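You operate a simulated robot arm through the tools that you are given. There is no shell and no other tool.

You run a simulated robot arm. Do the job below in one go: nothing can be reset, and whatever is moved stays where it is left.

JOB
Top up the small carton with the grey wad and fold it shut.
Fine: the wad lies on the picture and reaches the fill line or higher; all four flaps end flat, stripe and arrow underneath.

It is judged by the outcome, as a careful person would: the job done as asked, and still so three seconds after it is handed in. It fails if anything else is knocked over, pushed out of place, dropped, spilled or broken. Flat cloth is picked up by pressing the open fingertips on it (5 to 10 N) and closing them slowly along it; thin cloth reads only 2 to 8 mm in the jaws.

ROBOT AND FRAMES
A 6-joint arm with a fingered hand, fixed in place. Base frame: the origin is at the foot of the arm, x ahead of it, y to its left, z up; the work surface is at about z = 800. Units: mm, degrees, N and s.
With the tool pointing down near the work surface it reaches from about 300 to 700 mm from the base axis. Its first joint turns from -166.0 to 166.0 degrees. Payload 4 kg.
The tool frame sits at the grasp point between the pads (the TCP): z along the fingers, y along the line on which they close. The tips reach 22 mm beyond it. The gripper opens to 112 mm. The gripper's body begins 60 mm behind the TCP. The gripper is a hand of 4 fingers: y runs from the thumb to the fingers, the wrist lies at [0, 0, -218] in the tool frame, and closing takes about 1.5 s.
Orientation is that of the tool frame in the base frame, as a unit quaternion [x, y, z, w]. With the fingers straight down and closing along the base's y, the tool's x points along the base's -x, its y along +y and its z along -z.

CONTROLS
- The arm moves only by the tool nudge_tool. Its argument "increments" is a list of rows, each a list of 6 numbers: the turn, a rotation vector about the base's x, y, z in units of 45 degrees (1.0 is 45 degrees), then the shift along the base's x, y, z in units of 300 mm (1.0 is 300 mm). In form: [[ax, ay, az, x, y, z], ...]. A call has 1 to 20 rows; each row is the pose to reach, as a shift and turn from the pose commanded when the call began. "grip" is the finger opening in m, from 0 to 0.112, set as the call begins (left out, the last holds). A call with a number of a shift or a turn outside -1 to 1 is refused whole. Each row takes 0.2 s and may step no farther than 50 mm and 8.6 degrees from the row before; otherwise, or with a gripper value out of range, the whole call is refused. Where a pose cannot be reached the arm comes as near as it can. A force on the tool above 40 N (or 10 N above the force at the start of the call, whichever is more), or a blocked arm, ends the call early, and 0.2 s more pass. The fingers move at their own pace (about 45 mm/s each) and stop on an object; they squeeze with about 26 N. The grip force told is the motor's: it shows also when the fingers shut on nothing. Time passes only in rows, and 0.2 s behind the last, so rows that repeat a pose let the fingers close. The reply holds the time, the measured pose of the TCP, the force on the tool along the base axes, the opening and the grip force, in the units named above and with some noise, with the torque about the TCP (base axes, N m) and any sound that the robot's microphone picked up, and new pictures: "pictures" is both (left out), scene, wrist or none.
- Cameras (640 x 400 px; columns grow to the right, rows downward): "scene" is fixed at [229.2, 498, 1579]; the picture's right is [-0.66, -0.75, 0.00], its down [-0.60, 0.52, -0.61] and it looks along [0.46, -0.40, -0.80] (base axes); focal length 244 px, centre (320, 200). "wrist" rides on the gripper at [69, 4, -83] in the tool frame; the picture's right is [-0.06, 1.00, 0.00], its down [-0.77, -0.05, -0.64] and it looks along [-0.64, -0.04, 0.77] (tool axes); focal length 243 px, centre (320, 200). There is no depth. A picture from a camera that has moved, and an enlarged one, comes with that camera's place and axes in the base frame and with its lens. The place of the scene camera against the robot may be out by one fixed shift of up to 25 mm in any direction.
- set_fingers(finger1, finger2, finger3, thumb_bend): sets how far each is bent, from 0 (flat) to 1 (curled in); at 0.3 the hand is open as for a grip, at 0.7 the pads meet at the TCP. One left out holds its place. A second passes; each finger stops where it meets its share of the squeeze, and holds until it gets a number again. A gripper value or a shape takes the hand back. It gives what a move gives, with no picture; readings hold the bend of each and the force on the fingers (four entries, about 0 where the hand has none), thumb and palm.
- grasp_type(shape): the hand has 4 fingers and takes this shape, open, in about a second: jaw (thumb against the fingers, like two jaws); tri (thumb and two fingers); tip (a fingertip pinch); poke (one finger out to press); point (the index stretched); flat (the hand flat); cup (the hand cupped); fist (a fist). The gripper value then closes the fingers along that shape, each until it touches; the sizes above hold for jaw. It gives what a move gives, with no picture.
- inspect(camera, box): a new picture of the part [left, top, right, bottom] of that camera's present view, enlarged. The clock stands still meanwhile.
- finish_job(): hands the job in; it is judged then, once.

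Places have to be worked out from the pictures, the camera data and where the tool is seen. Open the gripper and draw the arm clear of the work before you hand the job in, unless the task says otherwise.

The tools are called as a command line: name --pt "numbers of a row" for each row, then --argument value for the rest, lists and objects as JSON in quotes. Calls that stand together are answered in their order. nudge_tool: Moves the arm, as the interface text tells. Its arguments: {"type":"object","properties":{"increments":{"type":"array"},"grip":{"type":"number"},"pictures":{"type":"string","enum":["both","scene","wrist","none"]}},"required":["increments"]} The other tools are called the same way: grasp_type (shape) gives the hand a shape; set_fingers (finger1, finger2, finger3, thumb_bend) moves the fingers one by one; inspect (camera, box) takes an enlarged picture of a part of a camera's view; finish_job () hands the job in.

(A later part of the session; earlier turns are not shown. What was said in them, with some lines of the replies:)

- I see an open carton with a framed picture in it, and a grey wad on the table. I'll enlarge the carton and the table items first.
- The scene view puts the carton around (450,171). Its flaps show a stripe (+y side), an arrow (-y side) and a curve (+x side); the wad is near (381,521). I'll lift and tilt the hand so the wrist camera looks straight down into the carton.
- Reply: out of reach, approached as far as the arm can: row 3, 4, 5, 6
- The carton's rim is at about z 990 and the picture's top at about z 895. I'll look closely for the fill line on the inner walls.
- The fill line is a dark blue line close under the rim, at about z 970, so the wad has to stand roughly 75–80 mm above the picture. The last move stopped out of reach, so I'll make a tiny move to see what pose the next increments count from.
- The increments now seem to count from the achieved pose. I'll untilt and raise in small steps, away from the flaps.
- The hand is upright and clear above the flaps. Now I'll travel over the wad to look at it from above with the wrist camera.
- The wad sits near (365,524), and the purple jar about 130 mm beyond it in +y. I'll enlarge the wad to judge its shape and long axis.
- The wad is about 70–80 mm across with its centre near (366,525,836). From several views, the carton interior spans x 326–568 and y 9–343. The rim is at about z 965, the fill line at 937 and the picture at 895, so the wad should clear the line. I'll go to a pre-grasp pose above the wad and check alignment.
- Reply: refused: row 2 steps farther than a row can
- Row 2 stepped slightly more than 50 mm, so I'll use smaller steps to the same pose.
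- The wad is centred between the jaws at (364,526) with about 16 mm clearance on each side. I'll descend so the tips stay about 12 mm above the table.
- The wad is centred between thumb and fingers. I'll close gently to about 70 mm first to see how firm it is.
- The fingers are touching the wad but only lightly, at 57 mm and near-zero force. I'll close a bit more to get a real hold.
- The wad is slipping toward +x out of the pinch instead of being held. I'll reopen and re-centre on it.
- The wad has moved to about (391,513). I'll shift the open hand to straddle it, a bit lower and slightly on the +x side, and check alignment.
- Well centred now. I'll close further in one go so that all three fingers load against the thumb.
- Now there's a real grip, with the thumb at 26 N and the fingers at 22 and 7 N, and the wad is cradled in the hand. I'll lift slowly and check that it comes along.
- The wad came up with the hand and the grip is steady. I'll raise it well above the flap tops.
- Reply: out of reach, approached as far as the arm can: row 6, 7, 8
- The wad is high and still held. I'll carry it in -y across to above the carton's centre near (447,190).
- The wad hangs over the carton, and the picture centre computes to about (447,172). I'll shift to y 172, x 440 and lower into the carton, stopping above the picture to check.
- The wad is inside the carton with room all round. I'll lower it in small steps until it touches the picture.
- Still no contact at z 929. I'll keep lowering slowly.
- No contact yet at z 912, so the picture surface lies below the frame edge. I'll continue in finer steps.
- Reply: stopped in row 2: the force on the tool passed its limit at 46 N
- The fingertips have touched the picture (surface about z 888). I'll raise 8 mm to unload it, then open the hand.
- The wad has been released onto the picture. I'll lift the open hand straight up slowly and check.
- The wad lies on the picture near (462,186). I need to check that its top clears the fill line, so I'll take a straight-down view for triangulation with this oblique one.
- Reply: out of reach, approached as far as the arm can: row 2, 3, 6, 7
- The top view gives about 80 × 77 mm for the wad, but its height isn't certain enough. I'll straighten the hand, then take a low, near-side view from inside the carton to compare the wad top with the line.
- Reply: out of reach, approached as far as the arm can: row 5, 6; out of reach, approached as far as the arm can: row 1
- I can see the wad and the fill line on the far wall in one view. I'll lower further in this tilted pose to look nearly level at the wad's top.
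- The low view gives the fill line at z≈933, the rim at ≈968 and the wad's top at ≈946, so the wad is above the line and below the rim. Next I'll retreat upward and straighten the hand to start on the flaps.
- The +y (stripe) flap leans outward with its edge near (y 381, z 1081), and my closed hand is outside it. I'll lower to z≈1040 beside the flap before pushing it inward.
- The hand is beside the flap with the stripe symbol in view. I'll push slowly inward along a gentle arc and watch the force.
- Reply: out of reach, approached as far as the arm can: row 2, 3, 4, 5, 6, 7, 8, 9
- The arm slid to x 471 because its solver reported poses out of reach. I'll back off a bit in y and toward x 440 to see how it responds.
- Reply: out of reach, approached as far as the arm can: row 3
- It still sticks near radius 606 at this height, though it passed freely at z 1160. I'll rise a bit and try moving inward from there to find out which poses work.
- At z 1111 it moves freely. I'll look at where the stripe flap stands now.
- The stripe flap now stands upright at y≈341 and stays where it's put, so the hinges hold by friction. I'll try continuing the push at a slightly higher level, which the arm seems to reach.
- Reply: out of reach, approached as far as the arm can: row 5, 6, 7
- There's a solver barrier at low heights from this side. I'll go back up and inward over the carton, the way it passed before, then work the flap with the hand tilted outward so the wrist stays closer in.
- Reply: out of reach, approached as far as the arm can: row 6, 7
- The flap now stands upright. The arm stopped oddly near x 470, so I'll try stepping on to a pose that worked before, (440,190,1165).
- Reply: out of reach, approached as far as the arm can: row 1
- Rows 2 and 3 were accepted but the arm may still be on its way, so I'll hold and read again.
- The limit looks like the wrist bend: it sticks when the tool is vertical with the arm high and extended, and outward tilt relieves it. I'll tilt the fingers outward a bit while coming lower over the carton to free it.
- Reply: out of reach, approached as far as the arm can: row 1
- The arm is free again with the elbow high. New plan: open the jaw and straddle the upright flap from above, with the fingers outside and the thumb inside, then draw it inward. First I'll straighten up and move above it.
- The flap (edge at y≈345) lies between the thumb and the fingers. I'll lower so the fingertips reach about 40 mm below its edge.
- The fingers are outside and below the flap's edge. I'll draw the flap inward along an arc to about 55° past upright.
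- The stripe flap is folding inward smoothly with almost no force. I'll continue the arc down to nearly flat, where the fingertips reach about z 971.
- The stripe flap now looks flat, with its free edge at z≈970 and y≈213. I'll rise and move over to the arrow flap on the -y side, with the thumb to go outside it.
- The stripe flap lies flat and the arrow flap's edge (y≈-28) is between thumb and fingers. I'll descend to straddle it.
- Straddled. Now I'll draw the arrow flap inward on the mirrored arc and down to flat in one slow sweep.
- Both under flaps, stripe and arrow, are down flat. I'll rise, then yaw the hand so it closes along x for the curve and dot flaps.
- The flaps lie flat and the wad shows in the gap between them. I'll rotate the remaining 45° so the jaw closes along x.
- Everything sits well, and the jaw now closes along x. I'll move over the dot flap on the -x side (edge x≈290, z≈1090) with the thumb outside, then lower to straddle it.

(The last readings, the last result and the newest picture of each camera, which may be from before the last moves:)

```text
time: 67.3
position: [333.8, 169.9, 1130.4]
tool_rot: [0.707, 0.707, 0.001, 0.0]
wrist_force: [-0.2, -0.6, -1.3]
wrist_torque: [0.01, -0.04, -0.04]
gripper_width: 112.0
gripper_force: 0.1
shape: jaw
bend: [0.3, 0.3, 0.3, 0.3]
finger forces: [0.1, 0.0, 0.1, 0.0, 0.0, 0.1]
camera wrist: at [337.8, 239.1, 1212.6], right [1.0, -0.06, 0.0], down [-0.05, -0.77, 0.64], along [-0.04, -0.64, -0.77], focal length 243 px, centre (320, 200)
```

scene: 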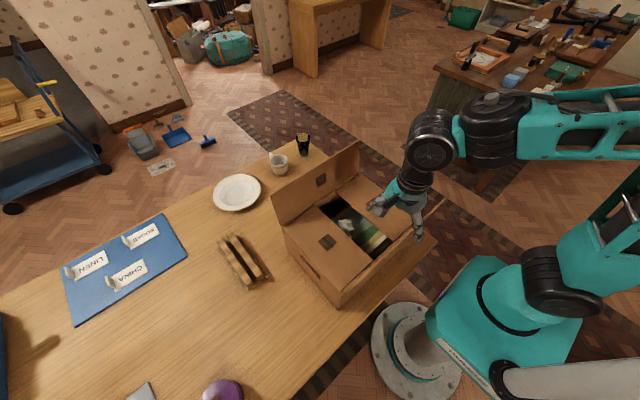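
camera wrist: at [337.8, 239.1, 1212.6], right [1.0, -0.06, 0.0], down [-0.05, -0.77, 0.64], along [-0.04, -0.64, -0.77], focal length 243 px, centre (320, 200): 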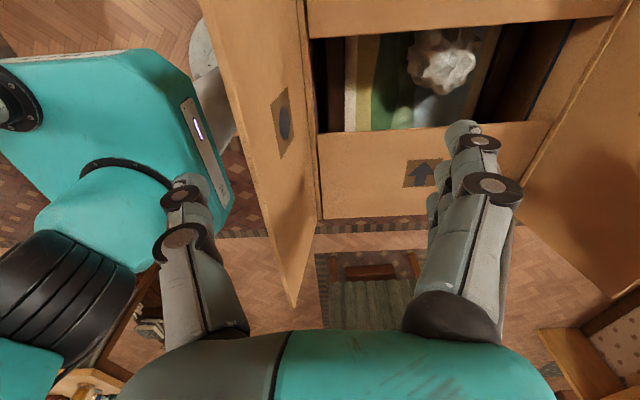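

The dot flap is cleanly between thumb and fingers. I'll lower to straddle it.

nudge_tool --pt "0 0 0 -0.02 0 -0.06" --pt "0 0 0 -0.02 0 -0.14" --pt "0 0 0 -0.02 0 -0.228" --pt "0 0 0 -0.02 0 -0.228" --pictures "wrist"

```text
time: 68.3
position: [327.5, 170.1, 1060.6]
tool_rot: [0.707, 0.707, 0.001, 0.0]
wrist_force: [-0.3, 0.1, 0.7]
wrist_torque: [0.01, 0.05, 0.0]
gripper_width: 112.0
gripper_force: 0.0
shape: jaw
bend: [0.3, 0.3, 0.3, 0.3]
finger forces: [0.0, 0.0, 0.0, 0.0, 1.0, 0.1]
camera wrist: at [331.2, 239.4, 1142.5], right [1.0, -0.06, 0.0], down [-0.05, -0.77, 0.64], along [-0.04, -0.64, -0.77], focal length 243 px, centre (320, 200)
```

wrist: 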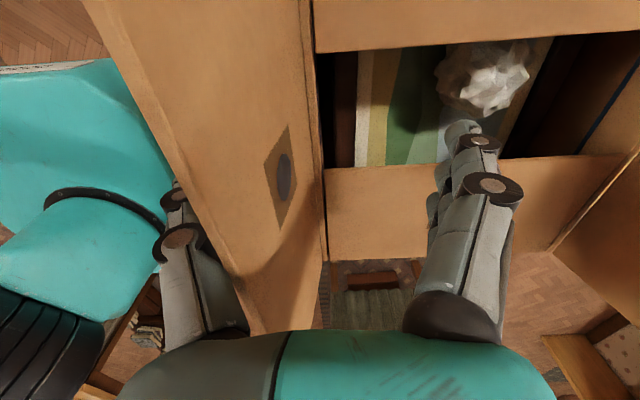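

The thumb is just outside the flap with a very light touch. I'll sweep the dot flap inward and down along the arc.

nudge_tool --pt "0 0 0 0.04 0 0" --pt "0 0 0 0.093 0 -0.005" --pt "0 0 0 0.14 0 0.003" --pt "0 0 0 0.183 0 0.007" --pt "0 0 0 0.23 0 0" --pt "0 0 0 0.273 0 -0.01" --pt "0 0 0 0.313 0 -0.033" --pt "0 0 0 0.35 0 -0.06" --pt "0 0 0 0.37 0 -0.09" --pt "0 0 0 0.387 0 -0.117" --pt "0 0 0 0.4 0 -0.138" --pt "0 0 0 0.417 0 -0.158" --pt "0 0 0 0.42 0 -0.178" --pt "0 0 0 0.42 0 -0.195" --pt "0 0 0 0.42 0 -0.205" --pt "0 0 0 0.42 0 -0.205" --pictures "both"

```text
time: 71.8
position: [454.6, 170.2, 999.8]
tool_rot: [0.707, 0.707, 0.0, -0.001]
wrist_force: [0.0, 0.0, 0.9]
wrist_torque: [0.01, 0.02, -0.02]
gripper_width: 112.0
gripper_force: 0.1
shape: jaw
bend: [0.3, 0.3, 0.3, 0.3]
finger forces: [0.0, 0.0, 0.0, 0.0, 0.1, 0.1]
camera wrist: at [458.0, 239.2, 1082.7], right [1.0, -0.06, 0.0], down [-0.05, -0.77, 0.64], along [-0.04, -0.64, -0.77], focal length 243 px, centre (320, 200)
```

scene: 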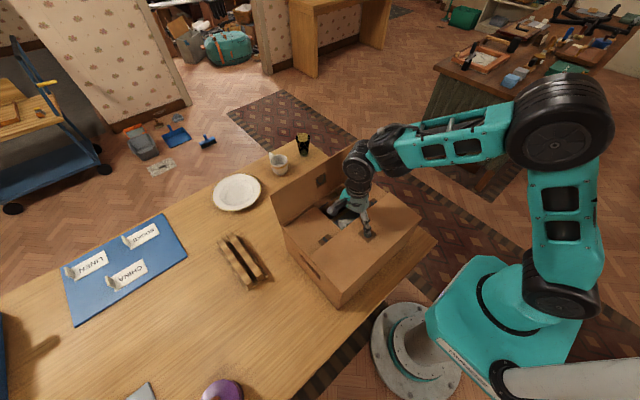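
wrist: 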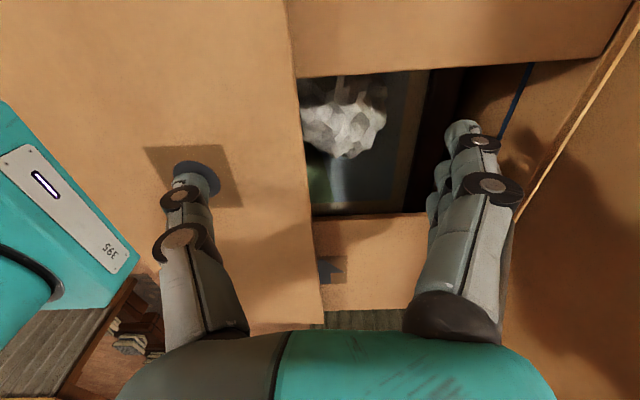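

The dot flap is nearly flat. I'll press down a few more millimetres slowly, watching for contact with the flaps beneath.

nudge_tool --pt "0 0 0 0 0 -0.005" --pt "0 0 0 0 0 -0.01" --pt "0 0 0 0 0 -0.014" --pt "0 0 0 0 0 -0.018" --pt "0 0 0 0 0 -0.018" --pictures "wrist"

```text
time: 73.0
position: [456.2, 170.6, 995.5]
tool_rot: [0.707, 0.707, 0.001, 0.0]
wrist_force: [-0.4, 1.0, 3.0]
wrist_torque: [0.01, 0.13, 0.0]
gripper_width: 112.3
gripper_force: 0.0
shape: jaw
bend: [0.3, 0.3, 0.3, 0.3]
finger forces: [0.0, 0.1, 0.1, 0.0, 2.5, 0.0]
camera wrist: at [458.5, 239.5, 1077.5], right [1.0, -0.06, 0.0], down [-0.05, -0.77, 0.64], along [-0.04, -0.64, -0.77], focal length 243 px, centre (320, 200)
```

wrist: 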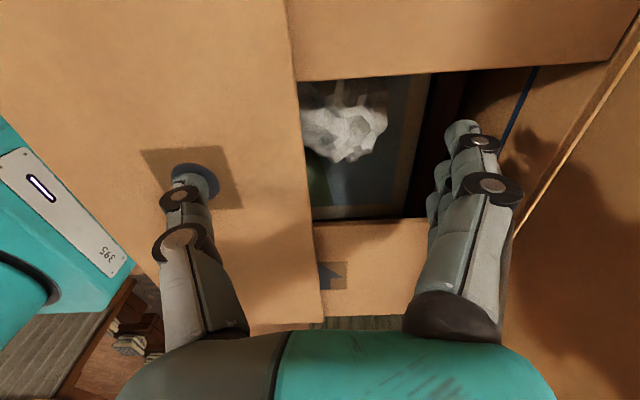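

Contact at 3 N shows the dot flap rests flat on the two flaps beneath. I'll rise and go over to the curve flap on the +x side, tilting the fingers outward by 15° to keep within reach.

nudge_tool --pt "0 0 0 0 0 0.12" --pt "0 0 0 0 0 0.27" --pt "0 0 0 0.03 0 0.4" --pt "0 -0.15 0 0.15 0 0.4" --pt "0 -0.3 0 0.27 0 0.39" --pt "0 -0.333 0 0.387 0 0.38" --pt "0 -0.333 0 0.387 0 0.38" --pictures "both"

```text
time: 74.5
position: [572.1, 169.8, 1110.9]
tool_rot: [0.702, 0.7, 0.094, 0.092]
wrist_force: [-0.8, -0.3, -0.6]
wrist_torque: [0.03, 0.0, -0.01]
gripper_width: 111.5
gripper_force: 0.0
shape: jaw
bend: [0.3, 0.3, 0.3, 0.3]
finger forces: [0.1, 0.0, 0.0, 0.0, 0.0, 0.1]
camera wrist: at [553.6, 238.5, 1190.5], right [0.96, -0.06, 0.26], down [-0.21, -0.77, 0.61], along [0.16, -0.64, -0.75], focal length 243 px, centre (320, 200)
```

scene: 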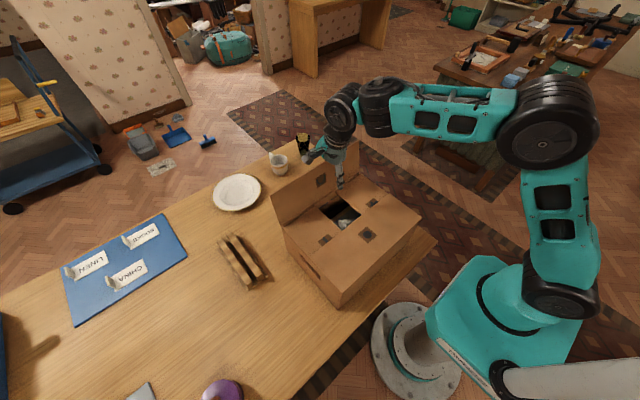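
wrist: 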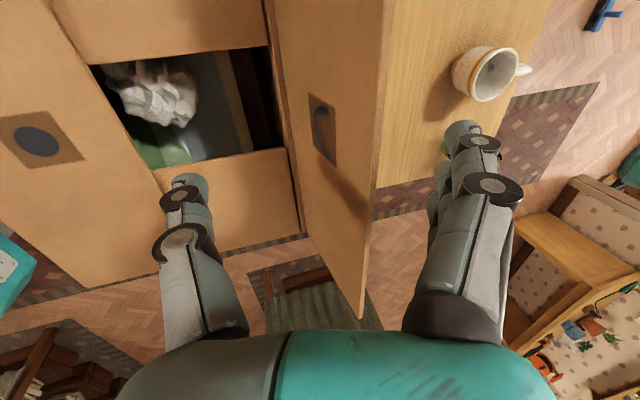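

The curve flap's edge (x≈613) is between thumb and fingers. I'll lower so the fingertips are about 30 mm below the edge.

nudge_tool --pt "0 0 0 0 0 -0.07" --pt "0 0 0 0 0 -0.14" --pt "0 0 0 0 0 -0.187" --pt "0 0 0 0 0 -0.187" --pictures "both"

```text
time: 75.5
position: [572.7, 169.8, 1055.6]
tool_rot: [0.702, 0.7, 0.097, 0.093]
wrist_force: [4.1, 0.0, 23.2]
wrist_torque: [-0.04, -0.67, -0.01]
gripper_width: 111.4
gripper_force: 0.1
shape: jaw
bend: [0.3, 0.3, 0.3, 0.3]
finger forces: [7.0, 7.1, 7.2, 0.0, 0.1, 0.1]
camera wrist: at [553.6, 238.8, 1135.6], right [0.96, -0.07, 0.27], down [-0.22, -0.77, 0.6], along [0.16, -0.64, -0.75], focal length 243 px, centre (320, 200)
```

scene: 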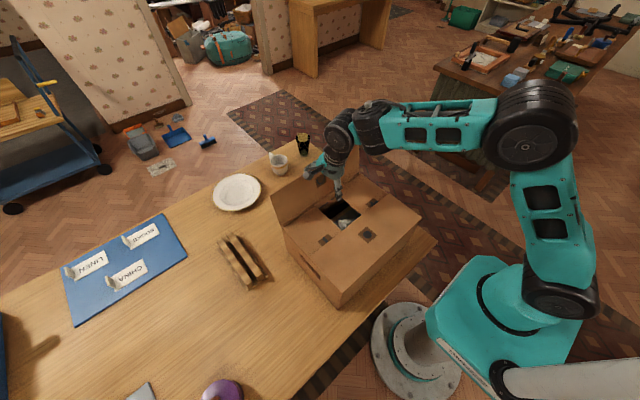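
wrist: 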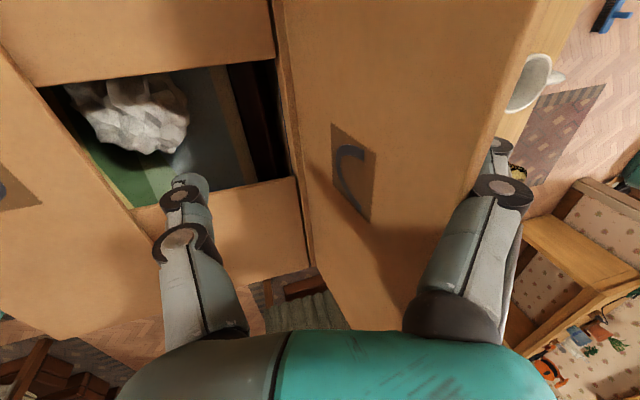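

The fingers are outside the flap, but the edge is bearing on them with about 23 N, having leaned the flap a bit further out. I'll ease up while pulling inward to upright and check.

nudge_tool --pt "0 0 0 -0.015 0 0.012" --pt "0 0 0 -0.047 0 0.02" --pt "0 0 0 -0.093 0 0.027" --pt "0 0 0 -0.15 0 0.03" --pt "0 0 0 -0.207 0 0.027" --pt "0 0 0 -0.207 0 0.027" --pictures "both"

```text
time: 77.0
position: [508.7, 169.8, 1061.0]
tool_rot: [0.701, 0.701, 0.093, 0.092]
wrist_force: [-0.3, 0.8, -0.4]
wrist_torque: [0.03, -0.01, 0.01]
gripper_width: 111.8
gripper_force: 0.0
shape: jaw
bend: [0.3, 0.3, 0.3, 0.3]
finger forces: [0.0, 0.1, 0.1, 0.0, 0.0, 0.0]
camera wrist: at [490.7, 238.7, 1141.1], right [0.96, -0.06, 0.26], down [-0.21, -0.77, 0.61], along [0.16, -0.64, -0.75], focal length 243 px, centre (320, 200)
```

scene: 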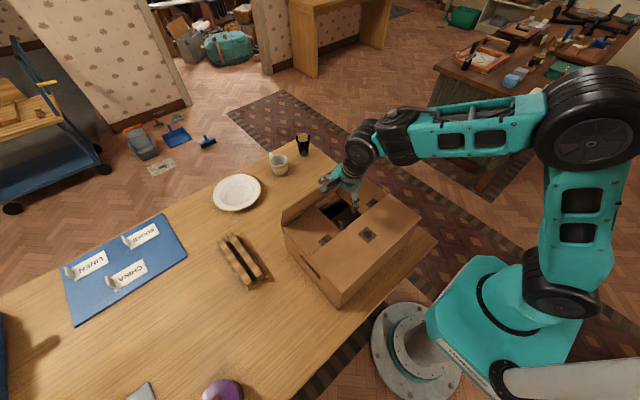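
wrist: 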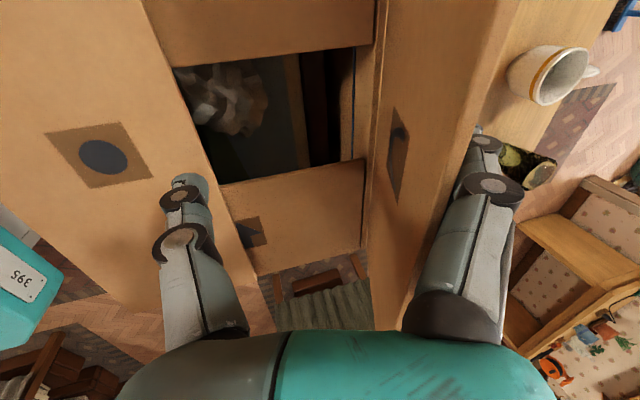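

The flap is now upright and the forces are gone. I'll carry on inward and down while returning the hand to vertical.

nudge_tool --pt "0 0.056 0 -0.05 0 -0.01" --pt "0 0.111 0 -0.1 0 -0.023" --pt "0 0.178 0 -0.137 0 -0.043" --pt "0 0.244 0 -0.173 0 -0.07" --pt "0 0.289 0 -0.19 0 -0.093" --pt "0 0.333 0 -0.207 0 -0.117" --pt "0 0.333 0 -0.223 0 -0.137" --pt "0 0.333 0 -0.237 0 -0.157" --pt "0 0.333 0 -0.243 0 -0.177" --pt "0 0.333 0 -0.25 0 -0.197" --pt "0 0.333 0 -0.25 0 -0.197" --pictures "both"

```text
time: 79.3
position: [433.8, 171.4, 1001.0]
tool_rot: [0.707, 0.707, 0.001, -0.001]
wrist_force: [0.9, 0.0, 0.0]
wrist_torque: [0.01, 0.01, 0.01]
gripper_width: 111.8
gripper_force: 0.0
shape: jaw
bend: [0.3, 0.3, 0.3, 0.3]
finger forces: [0.0, 0.0, 0.2, 0.1, 0.0, 0.0]
camera wrist: at [437.9, 240.2, 1083.5], right [1.0, -0.06, 0.0], down [-0.05, -0.77, 0.64], along [-0.04, -0.64, -0.77], focal length 243 px, centre (320, 200)
```

scene: 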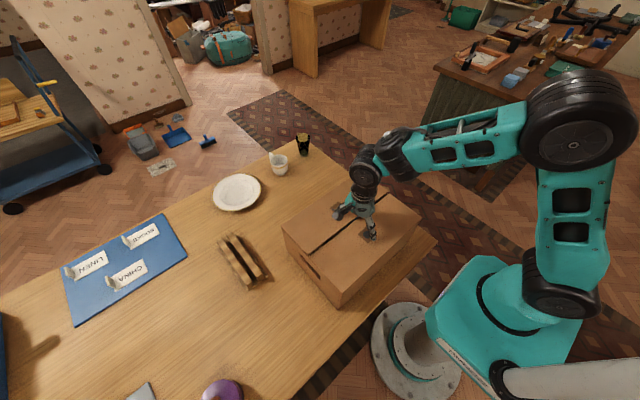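
wrist: 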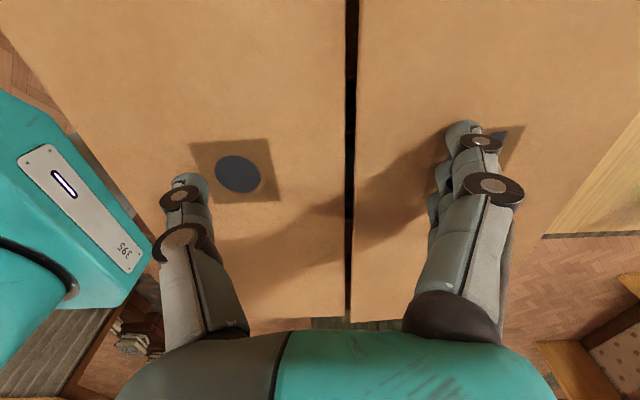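

All four flaps are closed over. I'll press gently another few millimetres to settle the two top flaps flat.

nudge_tool --pt "0 0 0 0 0 -0.006" --pt "0 0 0 0 0 -0.012" --pt "0 0 0 0 0 -0.016" --pt "0 0 0 0 0 -0.02" --pt "0 0 0 0 0 -0.024" --pt "0 0 0 0 0 -0.024" --pictures "wrist"

```text
time: 80.8
position: [432.9, 170.9, 995.3]
tool_rot: [0.707, 0.707, 0.002, 0.0]
wrist_force: [-0.5, 0.0, 7.3]
wrist_torque: [0.03, -0.1, 0.02]
gripper_width: 112.0
gripper_force: 0.1
shape: jaw
bend: [0.3, 0.3, 0.3, 0.3]
finger forces: [1.5, 1.4, 1.6, 0.1, 2.6, 0.0]
camera wrist: at [437.3, 239.7, 1077.5], right [1.0, -0.06, 0.0], down [-0.05, -0.77, 0.64], along [-0.04, -0.64, -0.77], focal length 243 px, centre (320, 200)
```

wrist: 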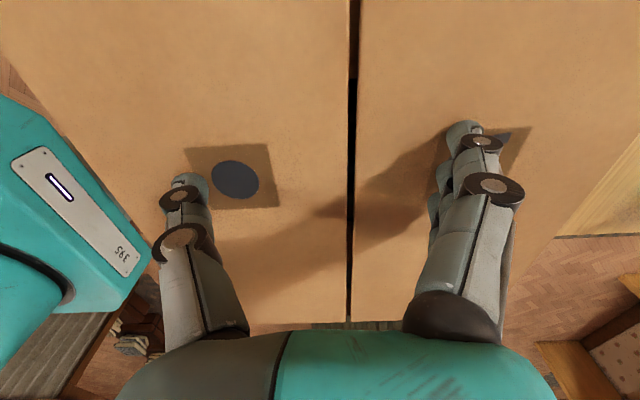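

Both top flaps now bear evenly (about 4.5 N on the fingers, 2.6 N on the thumb), so they are flat. I'll lift straight up and look at the closed carton.

nudge_tool --pt "0 0 0 0 0 0.03" --pt "0 0 0 0 0 0.1" --pt "0 0 0 0 0 0.22" --pt "0 0 0 -0.02 0 0.36" --pt "0 0 0 -0.06 -0.05 0.5" --pt "0 0 0 -0.12 -0.15 0.58" --pt "0 0 0 -0.18 -0.28 0.62" --pt "0 0 0 -0.22 -0.42 0.62" --pt "0 0 0 -0.26 -0.56 0.62" --pt "0 0 0 -0.28 -0.7 0.62" --pt "0 0 0 -0.28 -0.7 0.62" --pictures "both"

inspect --camera "scene" --box '[260, 150, 440, 310]'

```text
time: 83.2
position: [350.8, -40.5, 1178.6]
tool_rot: [0.707, 0.707, 0.001, -0.001]
wrist_force: [-0.3, 0.0, 0.3]
wrist_torque: [0.0, 0.0, 0.01]
gripper_width: 112.2
gripper_force: 0.1
shape: jaw
bend: [0.3, 0.3, 0.3, 0.3]
finger forces: [0.0, 0.0, 0.0, 0.0, 0.0, 0.0]
camera wrist: at [353.4, 28.3, 1261.8], right [1.0, -0.06, 0.0], down [-0.05, -0.77, 0.64], along [-0.04, -0.64, -0.77], focal length 243 px, centre (320, 200)
```

scene: 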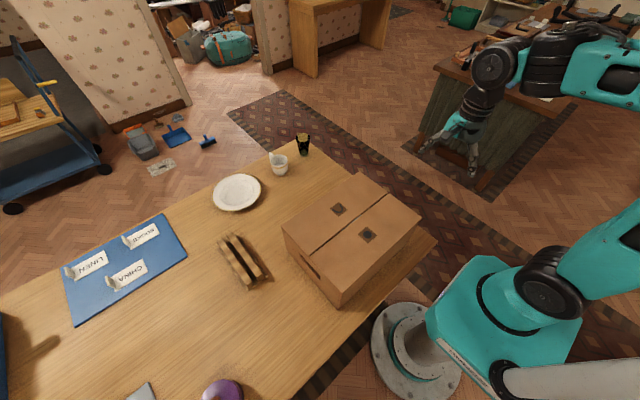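
wrist: 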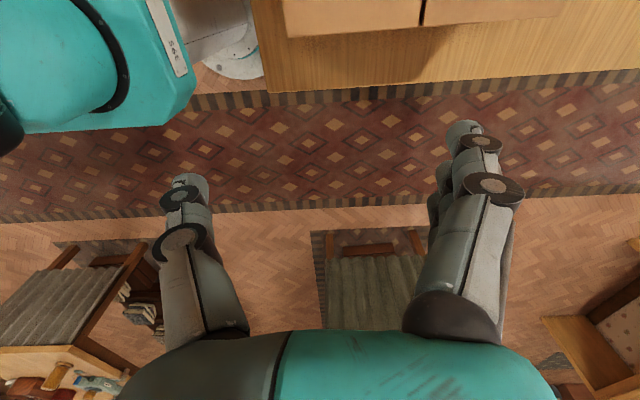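

```text
2.50 times, centred on (350, 230) of scene
camera zoom: at [229.2, 498.0, 1579.0], right [-0.66, -0.75, 0.0], down [-0.6, 0.52, -0.61], along [0.46, -0.4, -0.8], focal length 610 px, centre (245, 125)
```

zoom: 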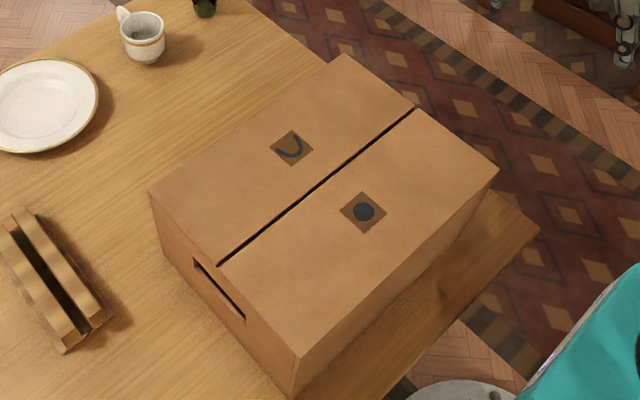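

The carton is shut and flat, with the curve and dot flaps on top and the stripe and arrow flaps under them. It and its neighbours appear unmoved, the hand is open and the arm is clear, so I'm handing the job in.

finish_job

```text
The job is handed in.
```

The grey wad is in the carton on top of the picture, and the carton is folded shut. I've handed the job in.

- **Wad:** I judged its height from camera views rather than by touch. Its top is at about z 946 and the fill line at about z 933, so it clears the line by roughly 13 mm. It also sits about 20 mm below the rim.
- **Flaps:** The stripe and arrow flaps went down first, with the curve and dot flaps flat on top of them. All four looked flat in the last picture, taken about two seconds after I let go.
- **Surroundings:** In the last picture the carton hasn't shifted, and the plate, mug, glass, rack and jar are where they were.
- **Hard contacts:** When I set the wad down, the fingertips hit the picture with a brief 46 N knock. Later the curve flap's edge took about 23 N and was bent a little further outward before I folded it in. I saw no damage from either, but I didn't look closely at the picture afterwards.

The hand is open and the arm is clear of the work.
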